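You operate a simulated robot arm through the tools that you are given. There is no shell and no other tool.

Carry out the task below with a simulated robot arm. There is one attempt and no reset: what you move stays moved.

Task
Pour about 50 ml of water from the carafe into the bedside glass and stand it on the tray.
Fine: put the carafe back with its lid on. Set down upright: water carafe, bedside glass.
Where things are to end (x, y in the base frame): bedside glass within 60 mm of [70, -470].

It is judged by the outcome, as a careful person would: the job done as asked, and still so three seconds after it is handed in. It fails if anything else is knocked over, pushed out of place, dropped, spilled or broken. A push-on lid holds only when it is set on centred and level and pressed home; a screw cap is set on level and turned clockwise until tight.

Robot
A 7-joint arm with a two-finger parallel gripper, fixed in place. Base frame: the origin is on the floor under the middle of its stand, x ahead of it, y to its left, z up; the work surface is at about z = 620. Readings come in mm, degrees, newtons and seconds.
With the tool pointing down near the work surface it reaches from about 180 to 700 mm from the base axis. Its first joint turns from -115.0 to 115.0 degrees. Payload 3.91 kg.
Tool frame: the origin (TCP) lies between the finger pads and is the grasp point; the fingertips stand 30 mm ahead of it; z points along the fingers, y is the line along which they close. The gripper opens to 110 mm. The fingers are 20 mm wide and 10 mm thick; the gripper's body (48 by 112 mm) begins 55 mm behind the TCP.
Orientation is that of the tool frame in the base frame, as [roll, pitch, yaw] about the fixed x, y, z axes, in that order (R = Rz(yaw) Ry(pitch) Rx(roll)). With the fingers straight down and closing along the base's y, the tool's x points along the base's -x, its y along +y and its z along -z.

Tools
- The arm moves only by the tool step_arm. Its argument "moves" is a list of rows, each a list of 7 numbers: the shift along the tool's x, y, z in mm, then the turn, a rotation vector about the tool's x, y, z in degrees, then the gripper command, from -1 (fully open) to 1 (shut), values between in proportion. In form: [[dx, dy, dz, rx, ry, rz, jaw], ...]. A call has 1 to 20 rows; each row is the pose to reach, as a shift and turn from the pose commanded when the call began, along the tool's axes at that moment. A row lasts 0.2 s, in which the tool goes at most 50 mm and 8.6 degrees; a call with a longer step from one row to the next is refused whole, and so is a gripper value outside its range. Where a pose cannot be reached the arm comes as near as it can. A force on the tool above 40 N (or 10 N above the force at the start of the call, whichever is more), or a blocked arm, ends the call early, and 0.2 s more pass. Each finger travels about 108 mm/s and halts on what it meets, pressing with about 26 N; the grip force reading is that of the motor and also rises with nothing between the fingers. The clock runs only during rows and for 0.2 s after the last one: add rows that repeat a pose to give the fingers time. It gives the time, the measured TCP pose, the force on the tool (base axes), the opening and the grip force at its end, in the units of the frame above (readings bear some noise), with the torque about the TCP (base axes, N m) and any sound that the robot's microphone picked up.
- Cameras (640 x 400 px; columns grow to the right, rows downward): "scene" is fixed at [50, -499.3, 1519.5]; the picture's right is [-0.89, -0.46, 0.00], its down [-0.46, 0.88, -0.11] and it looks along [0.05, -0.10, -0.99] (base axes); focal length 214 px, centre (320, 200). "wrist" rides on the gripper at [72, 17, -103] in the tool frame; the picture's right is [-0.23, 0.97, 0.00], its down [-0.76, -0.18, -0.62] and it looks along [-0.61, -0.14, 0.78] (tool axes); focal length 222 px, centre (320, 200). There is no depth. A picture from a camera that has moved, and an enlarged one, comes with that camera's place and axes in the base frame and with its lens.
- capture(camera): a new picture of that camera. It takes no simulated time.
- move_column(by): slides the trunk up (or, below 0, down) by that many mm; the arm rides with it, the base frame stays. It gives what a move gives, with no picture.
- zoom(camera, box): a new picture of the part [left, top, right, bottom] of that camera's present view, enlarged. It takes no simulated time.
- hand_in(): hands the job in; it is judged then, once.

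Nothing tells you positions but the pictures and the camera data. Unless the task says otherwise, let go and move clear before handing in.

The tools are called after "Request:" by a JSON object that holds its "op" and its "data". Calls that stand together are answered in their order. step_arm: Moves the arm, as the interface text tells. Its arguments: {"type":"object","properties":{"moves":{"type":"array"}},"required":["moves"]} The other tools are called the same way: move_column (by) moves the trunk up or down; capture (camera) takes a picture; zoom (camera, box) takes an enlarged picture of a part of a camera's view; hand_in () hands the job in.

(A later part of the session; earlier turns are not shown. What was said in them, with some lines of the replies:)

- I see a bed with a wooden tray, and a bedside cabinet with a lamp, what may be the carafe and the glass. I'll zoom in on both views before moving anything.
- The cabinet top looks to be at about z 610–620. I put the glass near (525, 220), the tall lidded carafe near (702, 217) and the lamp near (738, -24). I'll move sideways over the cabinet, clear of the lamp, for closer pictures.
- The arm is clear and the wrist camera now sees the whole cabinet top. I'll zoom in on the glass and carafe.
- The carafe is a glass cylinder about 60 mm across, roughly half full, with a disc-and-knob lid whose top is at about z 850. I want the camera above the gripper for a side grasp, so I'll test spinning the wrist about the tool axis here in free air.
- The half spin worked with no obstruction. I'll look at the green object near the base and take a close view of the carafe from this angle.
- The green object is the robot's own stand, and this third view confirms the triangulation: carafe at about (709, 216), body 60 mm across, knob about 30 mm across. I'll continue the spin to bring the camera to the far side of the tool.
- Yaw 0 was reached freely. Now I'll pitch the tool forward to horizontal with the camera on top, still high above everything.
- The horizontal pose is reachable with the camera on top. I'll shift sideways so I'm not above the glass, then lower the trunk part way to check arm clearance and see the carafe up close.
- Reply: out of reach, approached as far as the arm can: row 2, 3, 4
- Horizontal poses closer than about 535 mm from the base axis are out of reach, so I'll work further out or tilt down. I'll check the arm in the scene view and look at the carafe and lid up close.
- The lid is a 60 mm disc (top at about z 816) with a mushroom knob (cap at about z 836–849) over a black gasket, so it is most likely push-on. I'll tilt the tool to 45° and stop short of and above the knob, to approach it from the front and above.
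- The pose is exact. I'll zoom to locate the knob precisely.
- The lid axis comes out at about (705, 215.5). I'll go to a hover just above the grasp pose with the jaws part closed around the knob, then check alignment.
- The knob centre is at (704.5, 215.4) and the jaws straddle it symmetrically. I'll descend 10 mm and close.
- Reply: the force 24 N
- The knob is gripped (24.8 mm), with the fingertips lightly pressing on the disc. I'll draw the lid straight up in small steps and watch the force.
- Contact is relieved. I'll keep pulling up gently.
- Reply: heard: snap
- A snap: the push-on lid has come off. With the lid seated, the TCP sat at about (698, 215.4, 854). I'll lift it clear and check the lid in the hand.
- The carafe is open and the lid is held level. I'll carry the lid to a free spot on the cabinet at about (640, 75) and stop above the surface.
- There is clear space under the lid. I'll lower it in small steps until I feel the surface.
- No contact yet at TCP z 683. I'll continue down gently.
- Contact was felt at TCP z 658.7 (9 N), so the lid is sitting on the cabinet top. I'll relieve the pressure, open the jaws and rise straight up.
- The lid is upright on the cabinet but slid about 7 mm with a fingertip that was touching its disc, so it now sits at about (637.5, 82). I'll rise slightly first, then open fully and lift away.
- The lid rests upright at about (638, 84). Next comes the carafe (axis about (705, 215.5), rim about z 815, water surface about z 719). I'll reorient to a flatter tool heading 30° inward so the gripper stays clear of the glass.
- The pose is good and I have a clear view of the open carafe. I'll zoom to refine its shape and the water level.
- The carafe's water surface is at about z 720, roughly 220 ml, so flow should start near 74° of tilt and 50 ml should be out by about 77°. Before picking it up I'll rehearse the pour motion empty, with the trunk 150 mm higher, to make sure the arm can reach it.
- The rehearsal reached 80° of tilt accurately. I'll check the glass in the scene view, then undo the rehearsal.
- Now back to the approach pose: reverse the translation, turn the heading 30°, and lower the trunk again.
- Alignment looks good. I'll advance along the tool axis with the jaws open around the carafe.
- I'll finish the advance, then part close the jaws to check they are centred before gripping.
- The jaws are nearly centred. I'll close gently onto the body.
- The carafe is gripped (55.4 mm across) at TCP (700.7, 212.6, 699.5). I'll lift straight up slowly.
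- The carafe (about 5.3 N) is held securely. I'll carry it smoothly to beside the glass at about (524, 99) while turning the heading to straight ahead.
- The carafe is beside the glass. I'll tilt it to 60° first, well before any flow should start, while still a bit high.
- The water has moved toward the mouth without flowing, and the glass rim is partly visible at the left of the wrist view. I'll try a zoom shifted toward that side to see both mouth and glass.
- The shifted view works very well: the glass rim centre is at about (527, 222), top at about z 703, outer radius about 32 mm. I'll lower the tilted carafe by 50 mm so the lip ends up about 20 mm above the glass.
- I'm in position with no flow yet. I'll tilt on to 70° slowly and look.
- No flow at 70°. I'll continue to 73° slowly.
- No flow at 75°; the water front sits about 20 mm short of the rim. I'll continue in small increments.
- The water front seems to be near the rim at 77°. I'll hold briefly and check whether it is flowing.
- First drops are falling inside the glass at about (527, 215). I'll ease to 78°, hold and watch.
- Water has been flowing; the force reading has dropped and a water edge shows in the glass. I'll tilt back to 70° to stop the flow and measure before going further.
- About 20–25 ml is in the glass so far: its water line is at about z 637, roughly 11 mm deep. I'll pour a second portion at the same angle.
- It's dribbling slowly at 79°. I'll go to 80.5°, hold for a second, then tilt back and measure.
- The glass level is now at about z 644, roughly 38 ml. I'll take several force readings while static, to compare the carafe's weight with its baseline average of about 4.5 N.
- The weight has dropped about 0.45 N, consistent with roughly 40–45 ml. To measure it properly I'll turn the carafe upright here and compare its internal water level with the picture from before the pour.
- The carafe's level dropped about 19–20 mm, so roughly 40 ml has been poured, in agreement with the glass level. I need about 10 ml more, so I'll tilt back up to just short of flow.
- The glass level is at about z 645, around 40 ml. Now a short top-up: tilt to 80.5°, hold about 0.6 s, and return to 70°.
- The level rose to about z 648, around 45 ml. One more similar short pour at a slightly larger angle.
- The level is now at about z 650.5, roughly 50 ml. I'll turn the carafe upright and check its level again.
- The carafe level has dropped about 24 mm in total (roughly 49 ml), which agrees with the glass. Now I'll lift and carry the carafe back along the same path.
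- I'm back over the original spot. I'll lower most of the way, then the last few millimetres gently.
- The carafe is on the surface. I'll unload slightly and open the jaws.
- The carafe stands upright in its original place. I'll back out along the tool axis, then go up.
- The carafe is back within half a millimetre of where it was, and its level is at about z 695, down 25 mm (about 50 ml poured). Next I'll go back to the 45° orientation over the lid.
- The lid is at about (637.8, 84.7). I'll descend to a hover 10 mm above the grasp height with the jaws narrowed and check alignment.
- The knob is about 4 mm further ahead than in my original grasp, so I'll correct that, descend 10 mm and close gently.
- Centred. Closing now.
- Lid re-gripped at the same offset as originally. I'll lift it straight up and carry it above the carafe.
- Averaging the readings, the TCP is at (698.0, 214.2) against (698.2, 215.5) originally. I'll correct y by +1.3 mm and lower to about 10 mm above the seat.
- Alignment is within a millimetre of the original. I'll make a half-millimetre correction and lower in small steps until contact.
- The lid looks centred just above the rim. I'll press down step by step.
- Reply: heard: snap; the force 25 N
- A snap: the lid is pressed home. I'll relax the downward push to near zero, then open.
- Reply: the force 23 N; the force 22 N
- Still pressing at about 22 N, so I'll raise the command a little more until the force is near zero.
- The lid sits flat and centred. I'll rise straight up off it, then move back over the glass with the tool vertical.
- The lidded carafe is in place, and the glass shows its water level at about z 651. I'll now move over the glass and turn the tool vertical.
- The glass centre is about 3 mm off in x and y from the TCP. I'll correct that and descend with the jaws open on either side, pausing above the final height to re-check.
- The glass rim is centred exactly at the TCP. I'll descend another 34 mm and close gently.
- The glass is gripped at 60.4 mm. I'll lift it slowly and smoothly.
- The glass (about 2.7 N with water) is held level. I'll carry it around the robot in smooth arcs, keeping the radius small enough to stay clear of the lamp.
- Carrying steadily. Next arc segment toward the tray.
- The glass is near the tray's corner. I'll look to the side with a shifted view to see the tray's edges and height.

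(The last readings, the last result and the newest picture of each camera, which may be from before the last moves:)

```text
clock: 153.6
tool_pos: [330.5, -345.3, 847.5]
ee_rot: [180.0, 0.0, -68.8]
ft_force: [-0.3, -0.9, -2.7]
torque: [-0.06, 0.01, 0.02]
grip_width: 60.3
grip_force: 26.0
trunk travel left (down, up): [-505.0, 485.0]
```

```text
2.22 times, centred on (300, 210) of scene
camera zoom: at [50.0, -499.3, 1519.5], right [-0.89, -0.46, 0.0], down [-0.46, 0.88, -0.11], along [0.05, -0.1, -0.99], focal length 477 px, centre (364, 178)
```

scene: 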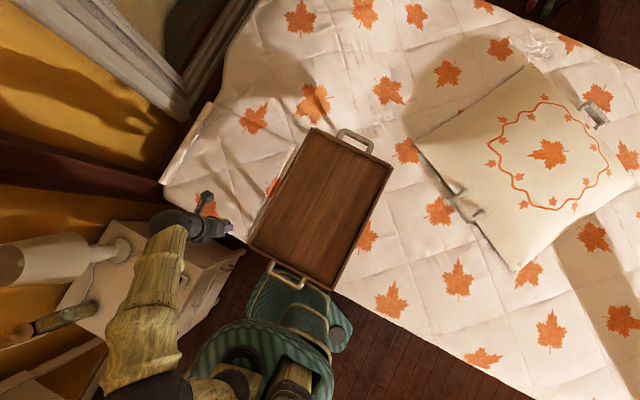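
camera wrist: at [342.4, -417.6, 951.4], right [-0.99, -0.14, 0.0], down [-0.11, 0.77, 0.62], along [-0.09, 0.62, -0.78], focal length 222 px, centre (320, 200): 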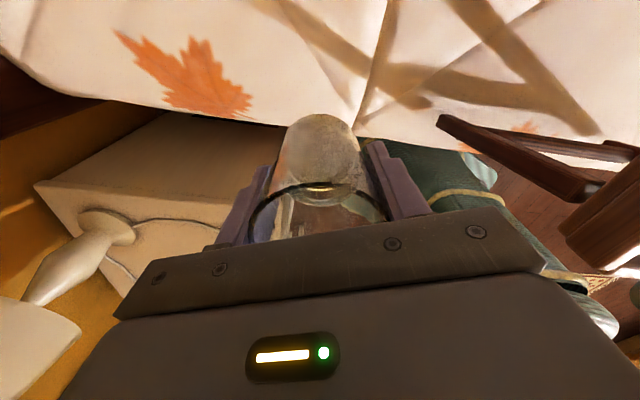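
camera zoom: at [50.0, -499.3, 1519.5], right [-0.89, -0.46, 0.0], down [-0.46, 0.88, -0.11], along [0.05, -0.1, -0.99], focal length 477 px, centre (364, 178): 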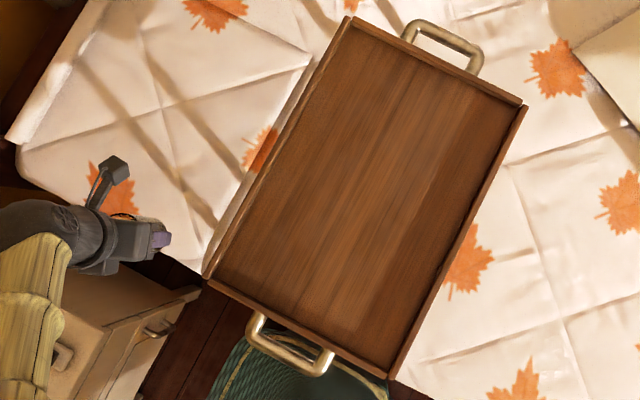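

That's an important find: triangulating the near corner puts the tray rim at about z 890, so this is a tall bed tray on legs. Its footprint is x −62..206, y −755..−352, and the glass base at z 800 is below the rim. I'll raise the trunk 200 mm before going over it.

Request:
{"op": "move_column", "data": {"by": 200}}

Request:
{"op": "zoom", "data": {"camera": "wrist", "box": [560, 0, 640, 400]}}

Request:
{"op": "capture", "data": {"camera": "wrist"}}

```text
clock: 155.8
tool_pos: [331.1, -345.2, 1048.4]
ee_rot: [-179.9, 0.1, -68.7]
ft_force: [-0.3, 0.0, -2.4]
torque: [0.02, -0.01, 0.0]
grip_width: 60.4
grip_force: 25.9
trunk travel left (down, up): [-705.0, 285.0]
```

```text
1.00 times, centred on (600, 200) of wrist (not enlarged: the box is as wide or as high as the picture)
camera zoom: at [342.6, -417.5, 1151.3], right [-0.99, -0.14, 0.0], down [-0.11, 0.77, 0.62], along [-0.09, 0.62, -0.78], focal length 222 px, centre (40, 200)
```

zoom: 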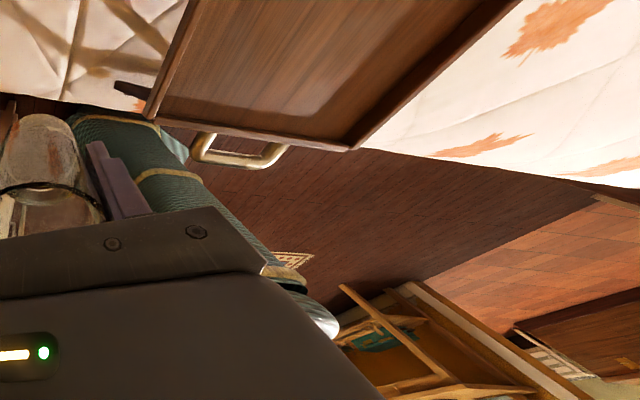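

```text
taken
camera wrist: at [342.6, -417.5, 1151.3], right [-0.99, -0.14, 0.0], down [-0.11, 0.77, 0.62], along [-0.09, 0.62, -0.78], focal length 222 px, centre (320, 200)
```

wrist: 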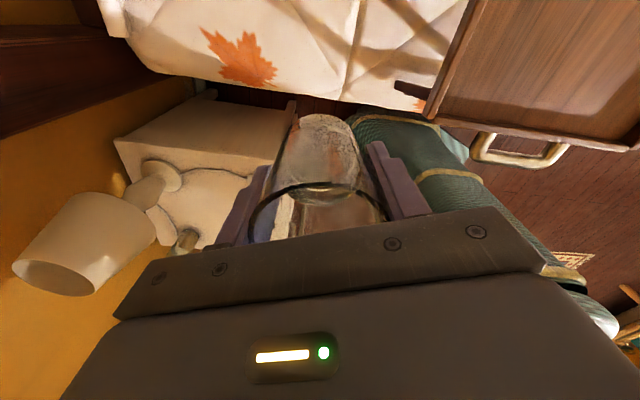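

The glass is now well above the tray (rim about z 880). Next is the final arc segment to above (70, −470), the tray's centreline.

Request:
{"op": "step_arm", "data": {"moves": [[1.0, 2.5, 0, 0, 0, 0.32, 0.4], [3.7, 9.6, 0, 0, 0, 1.22, 0.4], [7.7, 20.7, 0, 0, 0, 2.63, 0.4], [12.5, 35.4, 0, 0, 0, 4.48, 0.4], [17.7, 53.2, 0, 0, 0, 6.7, 0.4], [22.7, 73.6, 0, 0, 0, 9.21, 0.4], [27, 96, 0, 0, 0, 11.94, 0.4], [30.5, 119.8, 0, 0, 0, 14.82, 0.4], [32.8, 144.2, 0, 0, 0, 17.77, 0.4], [33.8, 168.8, 0, 0, 0, 20.71, 0.4], [33.6, 192.7, 0, 0, 0, 23.59, 0.4], [32.3, 215.4, 0, 0, 0, 26.32, 0.4], [30.2, 236.2, 0, 0, 0, 28.83, 0.4], [27.5, 254.4, 0, 0, 0, 31.05, 0.4], [24.8, 269.5, 0, 0, 0, 32.9, 0.4], [22.4, 281, 0, 0, 0, 34.31, 0.4], [20.6, 288.2, 0, 0, 0, 35.21, 0.4], [20.1, 290.8, 0, 0, 0, 35.53, 0.4], [20.1, 290.8, 0, 0, 0, 35.53, 0.4]]}}

Request:
{"op": "capture", "data": {"camera": "wrist"}}

Request:
{"op": "capture", "data": {"camera": "scene"}}

```text
clock: 159.8
tool_pos: [66.5, -469.9, 1048.1]
ee_rot: [-179.9, 0.1, -104.3]
ft_force: [0.0, 0.5, -2.3]
torque: [-0.03, -0.03, -0.01]
grip_width: 60.2
grip_force: 26.4
trunk travel left (down, up): [-705.0, 285.0]
```

```text
taken
camera wrist: at [32.9, -534.8, 1151.1], right [-0.89, 0.46, 0.0], down [0.36, 0.69, 0.62], along [0.29, 0.55, -0.78], focal length 222 px, centre (320, 200)
```

wrist: 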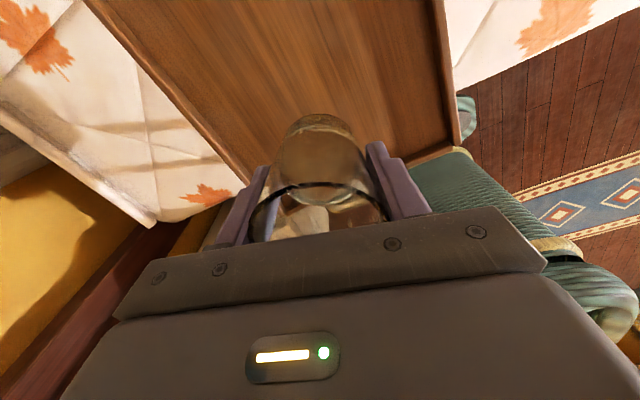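

```text
taken
```

scene: 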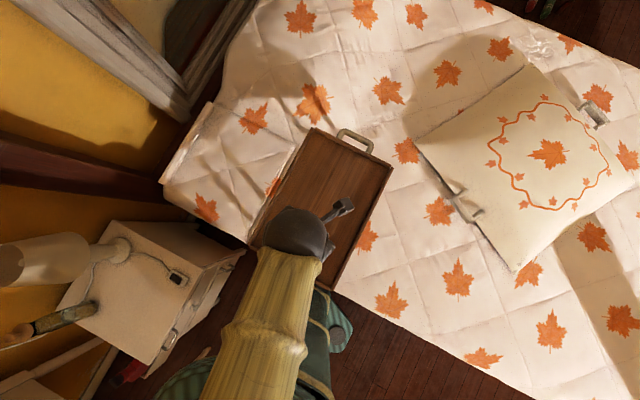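

The glass hangs over the tray centreline. I'll lower it smoothly to a little above the expected tray floor.

Request:
{"op": "step_arm", "data": {"moves": [[0, 0, 2, 0, 0, 0, 0.4], [0, 0, 7, 0, 0, 0, 0.4], [0, 0, 15, 0, 0, 0, 0.4], [0, 0, 26, 0, 0, 0, 0.4], [0, 0, 38, 0, 0, 0, 0.4], [0, 0, 50, 0, 0, 0, 0.4], [0, 0, 62, 0, 0, 0, 0.4], [0, 0, 72, 0, 0, 0, 0.4], [0, 0, 80, 0, 0, 0, 0.4], [0, 0, 86, 0, 0, 0, 0.4], [0, 0, 90, 0, 0, 0, 0.4], [0, 0, 90, 0, 0, 0, 0.4]]}}

Request:
{"op": "capture", "data": {"camera": "wrist"}}

Request:
{"op": "zoom", "data": {"camera": "scene", "box": [220, 140, 400, 300]}}

```text
clock: 162.4
tool_pos: [68.4, -468.9, 957.8]
ee_rot: [-180.0, 0.0, -104.2]
ft_force: [-0.2, -0.6, -1.2]
torque: [0.03, 0.01, 0.02]
grip_width: 60.4
grip_force: 26.0
trunk travel left (down, up): [-705.0, 285.0]
```

```text
taken
camera wrist: at [34.4, -534.4, 1061.3], right [-0.89, 0.46, 0.0], down [0.36, 0.69, 0.62], along [0.29, 0.55, -0.78], focal length 222 px, centre (320, 200)
```

wrist: 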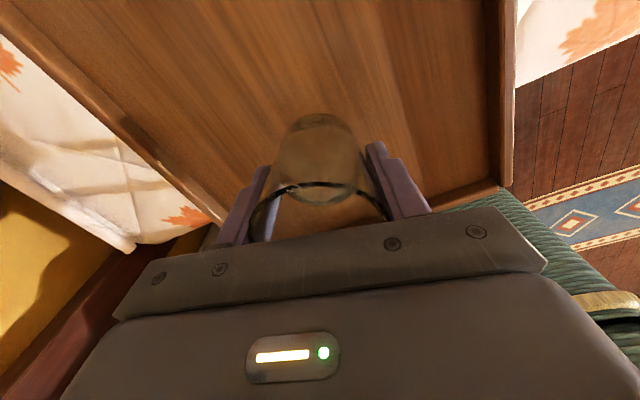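

```text
2.50 times, centred on (310, 220) of scene
camera zoom: at [50.0, -499.3, 1519.5], right [-0.89, -0.46, 0.0], down [-0.46, 0.88, -0.11], along [0.05, -0.1, -0.99], focal length 536 px, centre (345, 150)
```

zoom: 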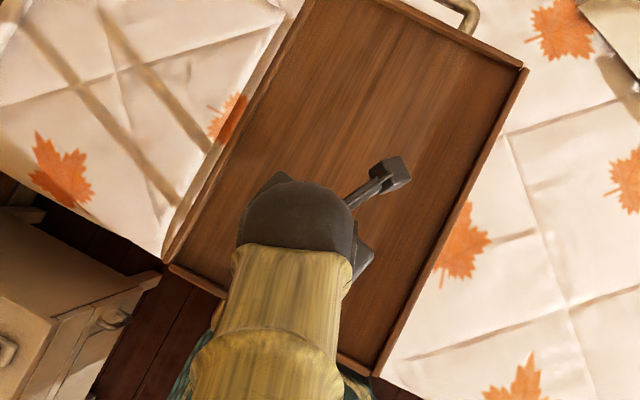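

Request:
{"op": "step_arm", "data": {"moves": [[0, 0, 3, 0, 0, 0, 0.4], [0, 0, 7, 0, 0, 0, 0.4], [0, 0, 11, 0, 0, 0, 0.4], [0, 0, 15, 0, 0, 0, 0.4]]}}

Request:
{"op": "step_arm", "data": {"moves": [[0, 0, 2, 0, 0, 0, 0.4], [0, 0, 4, 0, 0, 0, 0.4], [0, 0, 6, 0, 0, 0, 0.4], [0, 0, 8, 0, 0, 0, 0.4]]}}

Request:
{"op": "zoom", "data": {"camera": "wrist", "box": [220, 80, 420, 230]}}

```text
clock: 163.4
tool_pos: [68.5, -469.9, 943.5]
ee_rot: [-180.0, 0.0, -104.3]
ft_force: [0.9, 0.1, -1.9]
torque: [0.02, 0.03, -0.02]
grip_width: 60.3
grip_force: 26.2
trunk travel left (down, up): [-705.0, 285.0]
```

```text
clock: 164.4
tool_pos: [68.4, -469.3, 934.7]
ee_rot: [-180.0, 0.0, -104.3]
ft_force: [0.1, 0.5, -2.2]
torque: [0.01, 0.0, 0.0]
grip_width: 60.4
grip_force: 26.2
trunk travel left (down, up): [-705.0, 285.0]
```

```text
2.67 times, centred on (320, 155) of wrist
camera zoom: at [34.5, -534.2, 1038.1], right [-0.89, 0.46, 0.0], down [0.36, 0.69, 0.62], along [0.29, 0.55, -0.78], focal length 592 px, centre (320, 320)
```

zoom: 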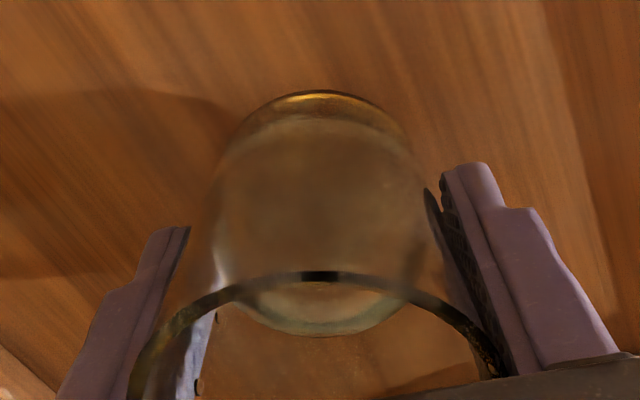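

Request:
{"op": "step_arm", "data": {"moves": [[0, 0, 1.5, 0, 0, 0, 0.4], [0, 0, 3, 0, 0, 0, 0.4], [0, 0, 4.5, 0, 0, 0, 0.4]]}}

Request:
{"op": "step_arm", "data": {"moves": [[0, 0, 1.5, 0, 0, 0, 0.4], [0, 0, 3, 0, 0, 0, 0.4], [0, 0, 4.5, 0, 0, 0, 0.4]]}}

Request:
{"op": "step_arm", "data": {"moves": [[0, 0, 1.5, 0, 0, 0, 0.4], [0, 0, 3, 0, 0, 0, 0.4]]}}

Request:
{"op": "zoom", "data": {"camera": "wrist", "box": [220, 80, 420, 230]}}

```text
clock: 165.2
tool_pos: [67.7, -468.5, 930.4]
ee_rot: [-180.0, 0.0, -104.2]
ft_force: [0.0, -0.1, -3.1]
torque: [-0.01, 0.03, 0.03]
grip_width: 60.0
grip_force: 26.1
trunk travel left (down, up): [-705.0, 285.0]
```

```text
clock: 166.0
tool_pos: [69.6, -469.3, 925.3]
ee_rot: [180.0, -0.1, -104.2]
ft_force: [-1.0, -0.4, -1.9]
torque: [0.0, -0.01, 0.02]
grip_width: 60.2
grip_force: 26.2
trunk travel left (down, up): [-705.0, 285.0]
```

```text
clock: 166.6
tool_pos: [66.9, -470.4, 924.2]
ee_rot: [-179.9, -0.1, -104.2]
ft_force: [0.3, -1.6, 17.8]
torque: [0.2, -0.01, -0.01]
grip_width: 60.6
grip_force: 26.1
trunk travel left (down, up): [-705.0, 285.0]
```

```text
2.67 times, centred on (320, 155) of wrist
camera zoom: at [34.5, -534.0, 1028.4], right [-0.89, 0.46, 0.0], down [0.36, 0.7, 0.62], along [0.29, 0.55, -0.78], focal length 592 px, centre (320, 320)
```

zoom: 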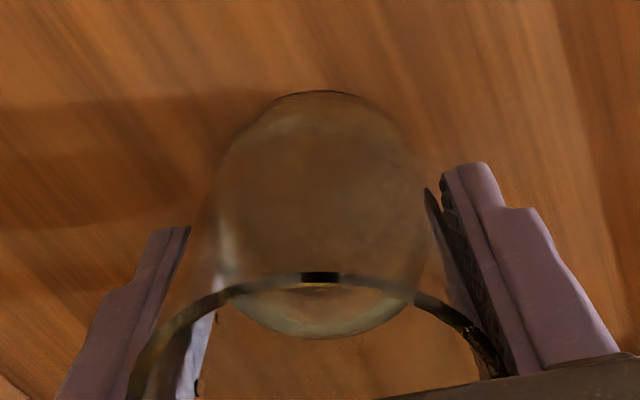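

Contact with the tray floor (glass base at about z 876). I'll unload the pressure and check.

Request:
{"op": "step_arm", "data": {"moves": [[0, 0, -0.8, 0, 0, 0, 0.4], [0, 0, -1.5, 0, 0, 0, 0.4], [0, 0, -1.5, 0, 0, 0, 0.4]]}}

```text
clock: 167.4
tool_pos: [69.1, -468.6, 925.1]
ee_rot: [-179.9, 0.0, -104.3]
ft_force: [-0.5, -2.6, 8.8]
torque: [-0.33, 0.02, 0.01]
grip_width: 60.4
grip_force: 25.6
trunk travel left (down, up): [-705.0, 285.0]
```

Request:
{"op": "step_arm", "data": {"moves": [[0, 0, -0.5, 0, 0, 0, 0.4], [0, 0, -0.8, 0, 0, 0, 0.4], [0, 0, -0.8, 0, 0, 0, 0.4]]}}

```text
clock: 168.2
tool_pos: [67.7, -469.2, 923.5]
ee_rot: [-179.9, 0.1, -104.2]
ft_force: [-0.8, 0.0, -2.4]
torque: [0.02, 0.01, 0.02]
grip_width: 60.3
grip_force: 26.3
trunk travel left (down, up): [-705.0, 285.0]
```

The glass is just barely off the surface. I'll lower half a millimetre and release slowly.

Request:
{"op": "step_arm", "data": {"moves": [[0, 0, 0.3, 0, 0, 0, 0.4], [0, 0, 0.5, 0, 0, 0, 0.4], [0, 0, 0.5, 0, 0, 0, 0.1], [0, 0, 0.5, 0, 0, 0, -0.05], [0, 0, 0.5, 0, 0, 0, -0.1], [0, 0, 0.5, 0, 0, 0, -0.14], [0, 0, 0.5, 0, 0, 0, -0.2], [0, 0, 0.5, 0, 0, 0, -0.3], [0, 0, 0.5, 0, 0, 0, -0.5], [0, 0, 0.5, 0, 0, 0, -0.5]]}}

Request:
{"op": "zoom", "data": {"camera": "wrist", "box": [220, 80, 420, 230]}}

```text
clock: 170.4
tool_pos: [68.4, -469.2, 924.8]
ee_rot: [-180.0, 0.0, -104.2]
ft_force: [0.3, 0.2, -0.1]
torque: [-0.02, 0.0, -0.05]
grip_width: 82.6
grip_force: 0.1
trunk travel left (down, up): [-705.0, 285.0]
```

```text
2.67 times, centred on (320, 155) of wrist
camera zoom: at [34.4, -534.4, 1027.9], right [-0.89, 0.46, 0.0], down [0.36, 0.69, 0.62], along [0.29, 0.55, -0.78], focal length 592 px, centre (320, 320)
```

zoom: 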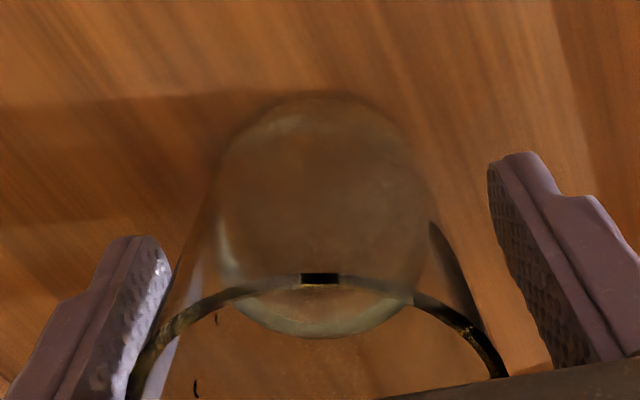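

The glass stands on its own. I'll open fully and rise straight up.

Request:
{"op": "step_arm", "data": {"moves": [[0, 0, 0, 0, 0, 0, -1], [0, 0, 0, 0, 0, 0, -1], [0, 0, -10, 0, 0, 0, -1], [0, 0, -30, 0, 0, 0, -1], [0, 0, -60, 0, 0, 0, -1], [0, 0, -95, 0, 0, 0, -1], [0, 0, -130, 0, 0, 0, -1], [0, 0, -165, 0, 0, 0, -1], [0, 0, -180, 0, 0, 0, -1], [0, 0, -180, 0, 0, 0, -1]]}}

Request:
{"op": "capture", "data": {"camera": "wrist"}}

Request:
{"op": "capture", "data": {"camera": "scene"}}

```text
clock: 172.6
tool_pos: [67.2, -468.7, 1103.3]
ee_rot: [-180.0, 0.1, -104.2]
ft_force: [-0.1, 0.0, 0.2]
torque: [-0.06, -0.02, -0.01]
grip_width: 110.4
grip_force: 0.1
trunk travel left (down, up): [-705.0, 285.0]
```

```text
taken
camera wrist: at [33.8, -533.8, 1207.4], right [-0.89, 0.46, 0.0], down [0.36, 0.69, 0.62], along [0.29, 0.55, -0.78], focal length 222 px, centre (320, 200)
```

wrist: 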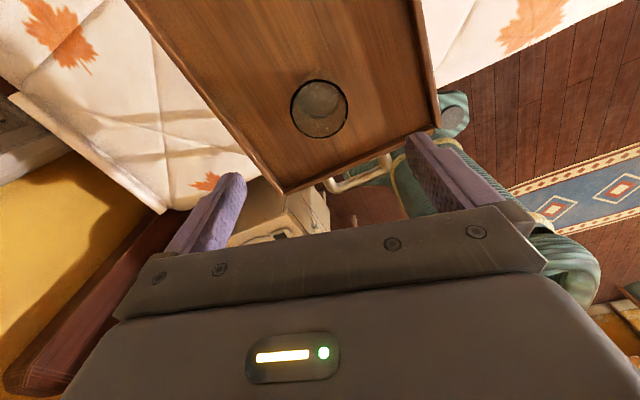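

```text
taken
```

scene: 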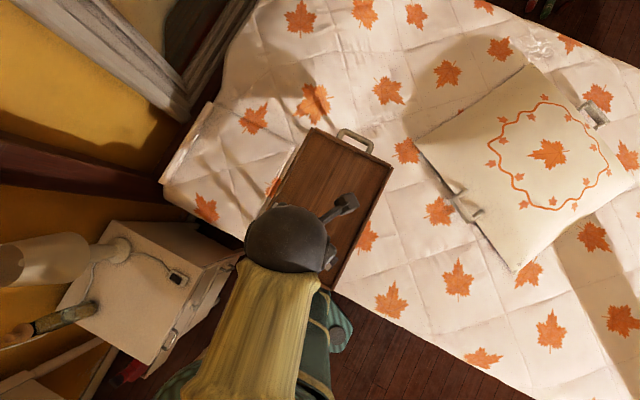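

The glass stands upright on the tray. I'll swing the arm clear to inspect the final state with the scene camera.

Request:
{"op": "step_arm", "data": {"moves": [[-14.2, -30.9, 0, 0, 0, -4.1, -1], [-30.6, -60.6, 0, 0, 0, -8.2, -1], [-49.1, -89.1, 0, 0, 0, -12.3, -1], [-69.6, -116.3, 0, 0, 0, -16.4, -1], [-92, -141.9, 0, 0, 0, -20.5, -1], [-116.1, -165.8, 0, 0, 0, -24.6, -1], [-141.9, -187.9, 0, 0, 0, -28.7, -1], [-169.2, -208.2, 0, 0, 0, -32.8, -1], [-197.8, -226.4, 0, 0, 0, -36.9, -1], [-227.7, -242.5, 0, 0, 0, -41, -1], [-227.7, -242.5, 0, 0, 0, -41, -1]]}}

Request:
{"op": "capture", "data": {"camera": "scene"}}

Request:
{"op": "zoom", "data": {"camera": "scene", "box": [230, 180, 370, 300]}}

Request:
{"op": "zoom", "data": {"camera": "scene", "box": [0, 230, 200, 390]}}

```text
clock: 175.0
tool_pos: [359.4, -309.1, 1105.7]
ee_rot: [180.0, 0.0, -63.2]
ft_force: [-0.2, 0.5, -0.3]
torque: [0.01, -0.03, 0.01]
grip_width: 110.1
grip_force: 0.0
trunk travel left (down, up): [-705.0, 285.0]
```

```text
taken
```

scene: 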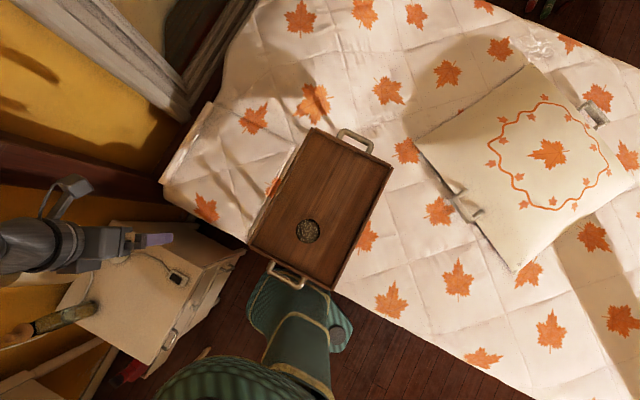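

```text
3.33 times, centred on (300, 240) of scene
camera zoom: at [50.0, -499.3, 1519.5], right [-0.89, -0.46, 0.0], down [-0.46, 0.88, -0.11], along [0.05, -0.1, -0.99], focal length 715 px, centre (387, 67)
```

zoom: 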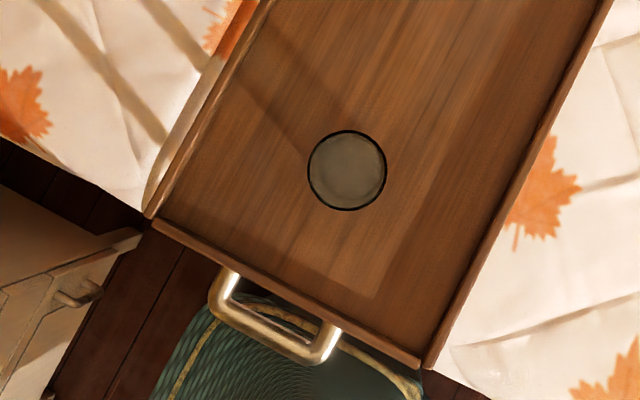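

```text
2.50 times, centred on (100, 310) of scene
camera zoom: at [50.0, -499.3, 1519.5], right [-0.89, -0.46, 0.0], down [-0.46, 0.88, -0.11], along [0.05, -0.1, -0.99], focal length 536 px, centre (870, -75)
```

zoom: 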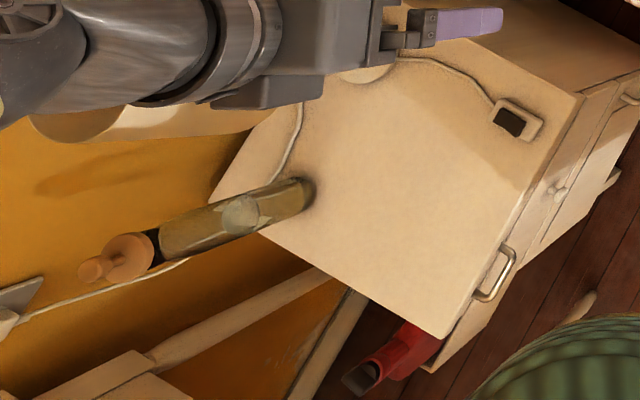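

The glass is at about (69, −470) on the tray, upright with its water, and the lidded carafe is back in place. One last close look at the cabinet for drips, and at the lid, before handing in.

Request:
{"op": "zoom", "data": {"camera": "scene", "box": [80, 280, 200, 370]}}

Request:
{"op": "zoom", "data": {"camera": "scene", "box": [0, 290, 100, 360]}}

Request:
{"op": "zoom", "data": {"camera": "scene", "box": [280, 200, 340, 250]}}

```text
4.44 times, centred on (140, 325) of scene
camera zoom: at [50.0, -499.3, 1519.5], right [-0.89, -0.46, 0.0], down [-0.46, 0.88, -0.11], along [0.05, -0.1, -0.99], focal length 953 px, centre (1120, -356)
```

zoom: 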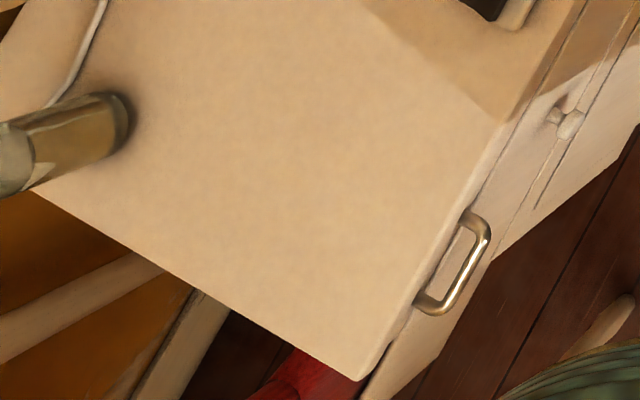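

```text
5.71 times, centred on (50, 325) of scene
camera zoom: at [50.0, -499.3, 1519.5], right [-0.89, -0.46, 0.0], down [-0.46, 0.88, -0.11], along [0.05, -0.1, -0.99], focal length 1226 px, centre (1863, -514)
```

zoom: 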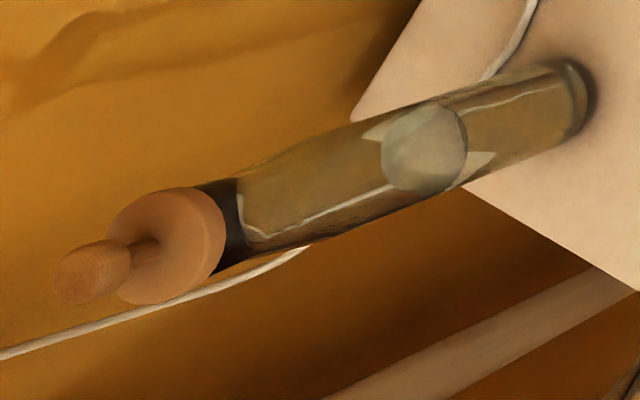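

```text
8.00 times, centred on (310, 225) of scene
camera zoom: at [50.0, -499.3, 1519.5], right [-0.89, -0.46, 0.0], down [-0.46, 0.88, -0.11], along [0.05, -0.1, -0.99], focal length 1716 px, centre (400, 0)
```

zoom: 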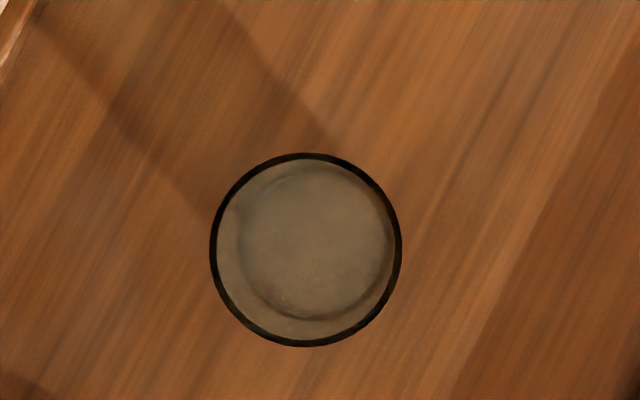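

The cabinet is dry, the carafe is upright in its original place with its lid pressed on, and the glass with about 50 ml stands upright on the tray at about (69, −470). The gripper is empty and clear, so I'm handing in.

Request:
{"op": "hand_in", "data": {}}

```text
The job is handed in.
```

I poured about 50 ml of water into the bedside glass and stood it upright on the tray at about (69, −470), within 2 mm of the target. I've handed the job in, but the result hasn't come back yet.

- **Water:** I judged the amount three ways. The level in the glass pointed to about 51 ml and the drop in the carafe to 49–53 ml. A rougher weight check partway through agreed. I saw no drips on the cabinet or tray.
- **Carafe:** It is back within about 1 mm of where it started, upright. The lid snapped when I pressed it on, and it looks centred and level.
- **Rest of the scene:** In the final pictures I saw nothing else knocked over or out of place. The gripper is empty and clear.

The tray surface is at about z 876, well above the 620 mm work surface, because it stands on legs. I raised the trunk before carrying the glass over it.
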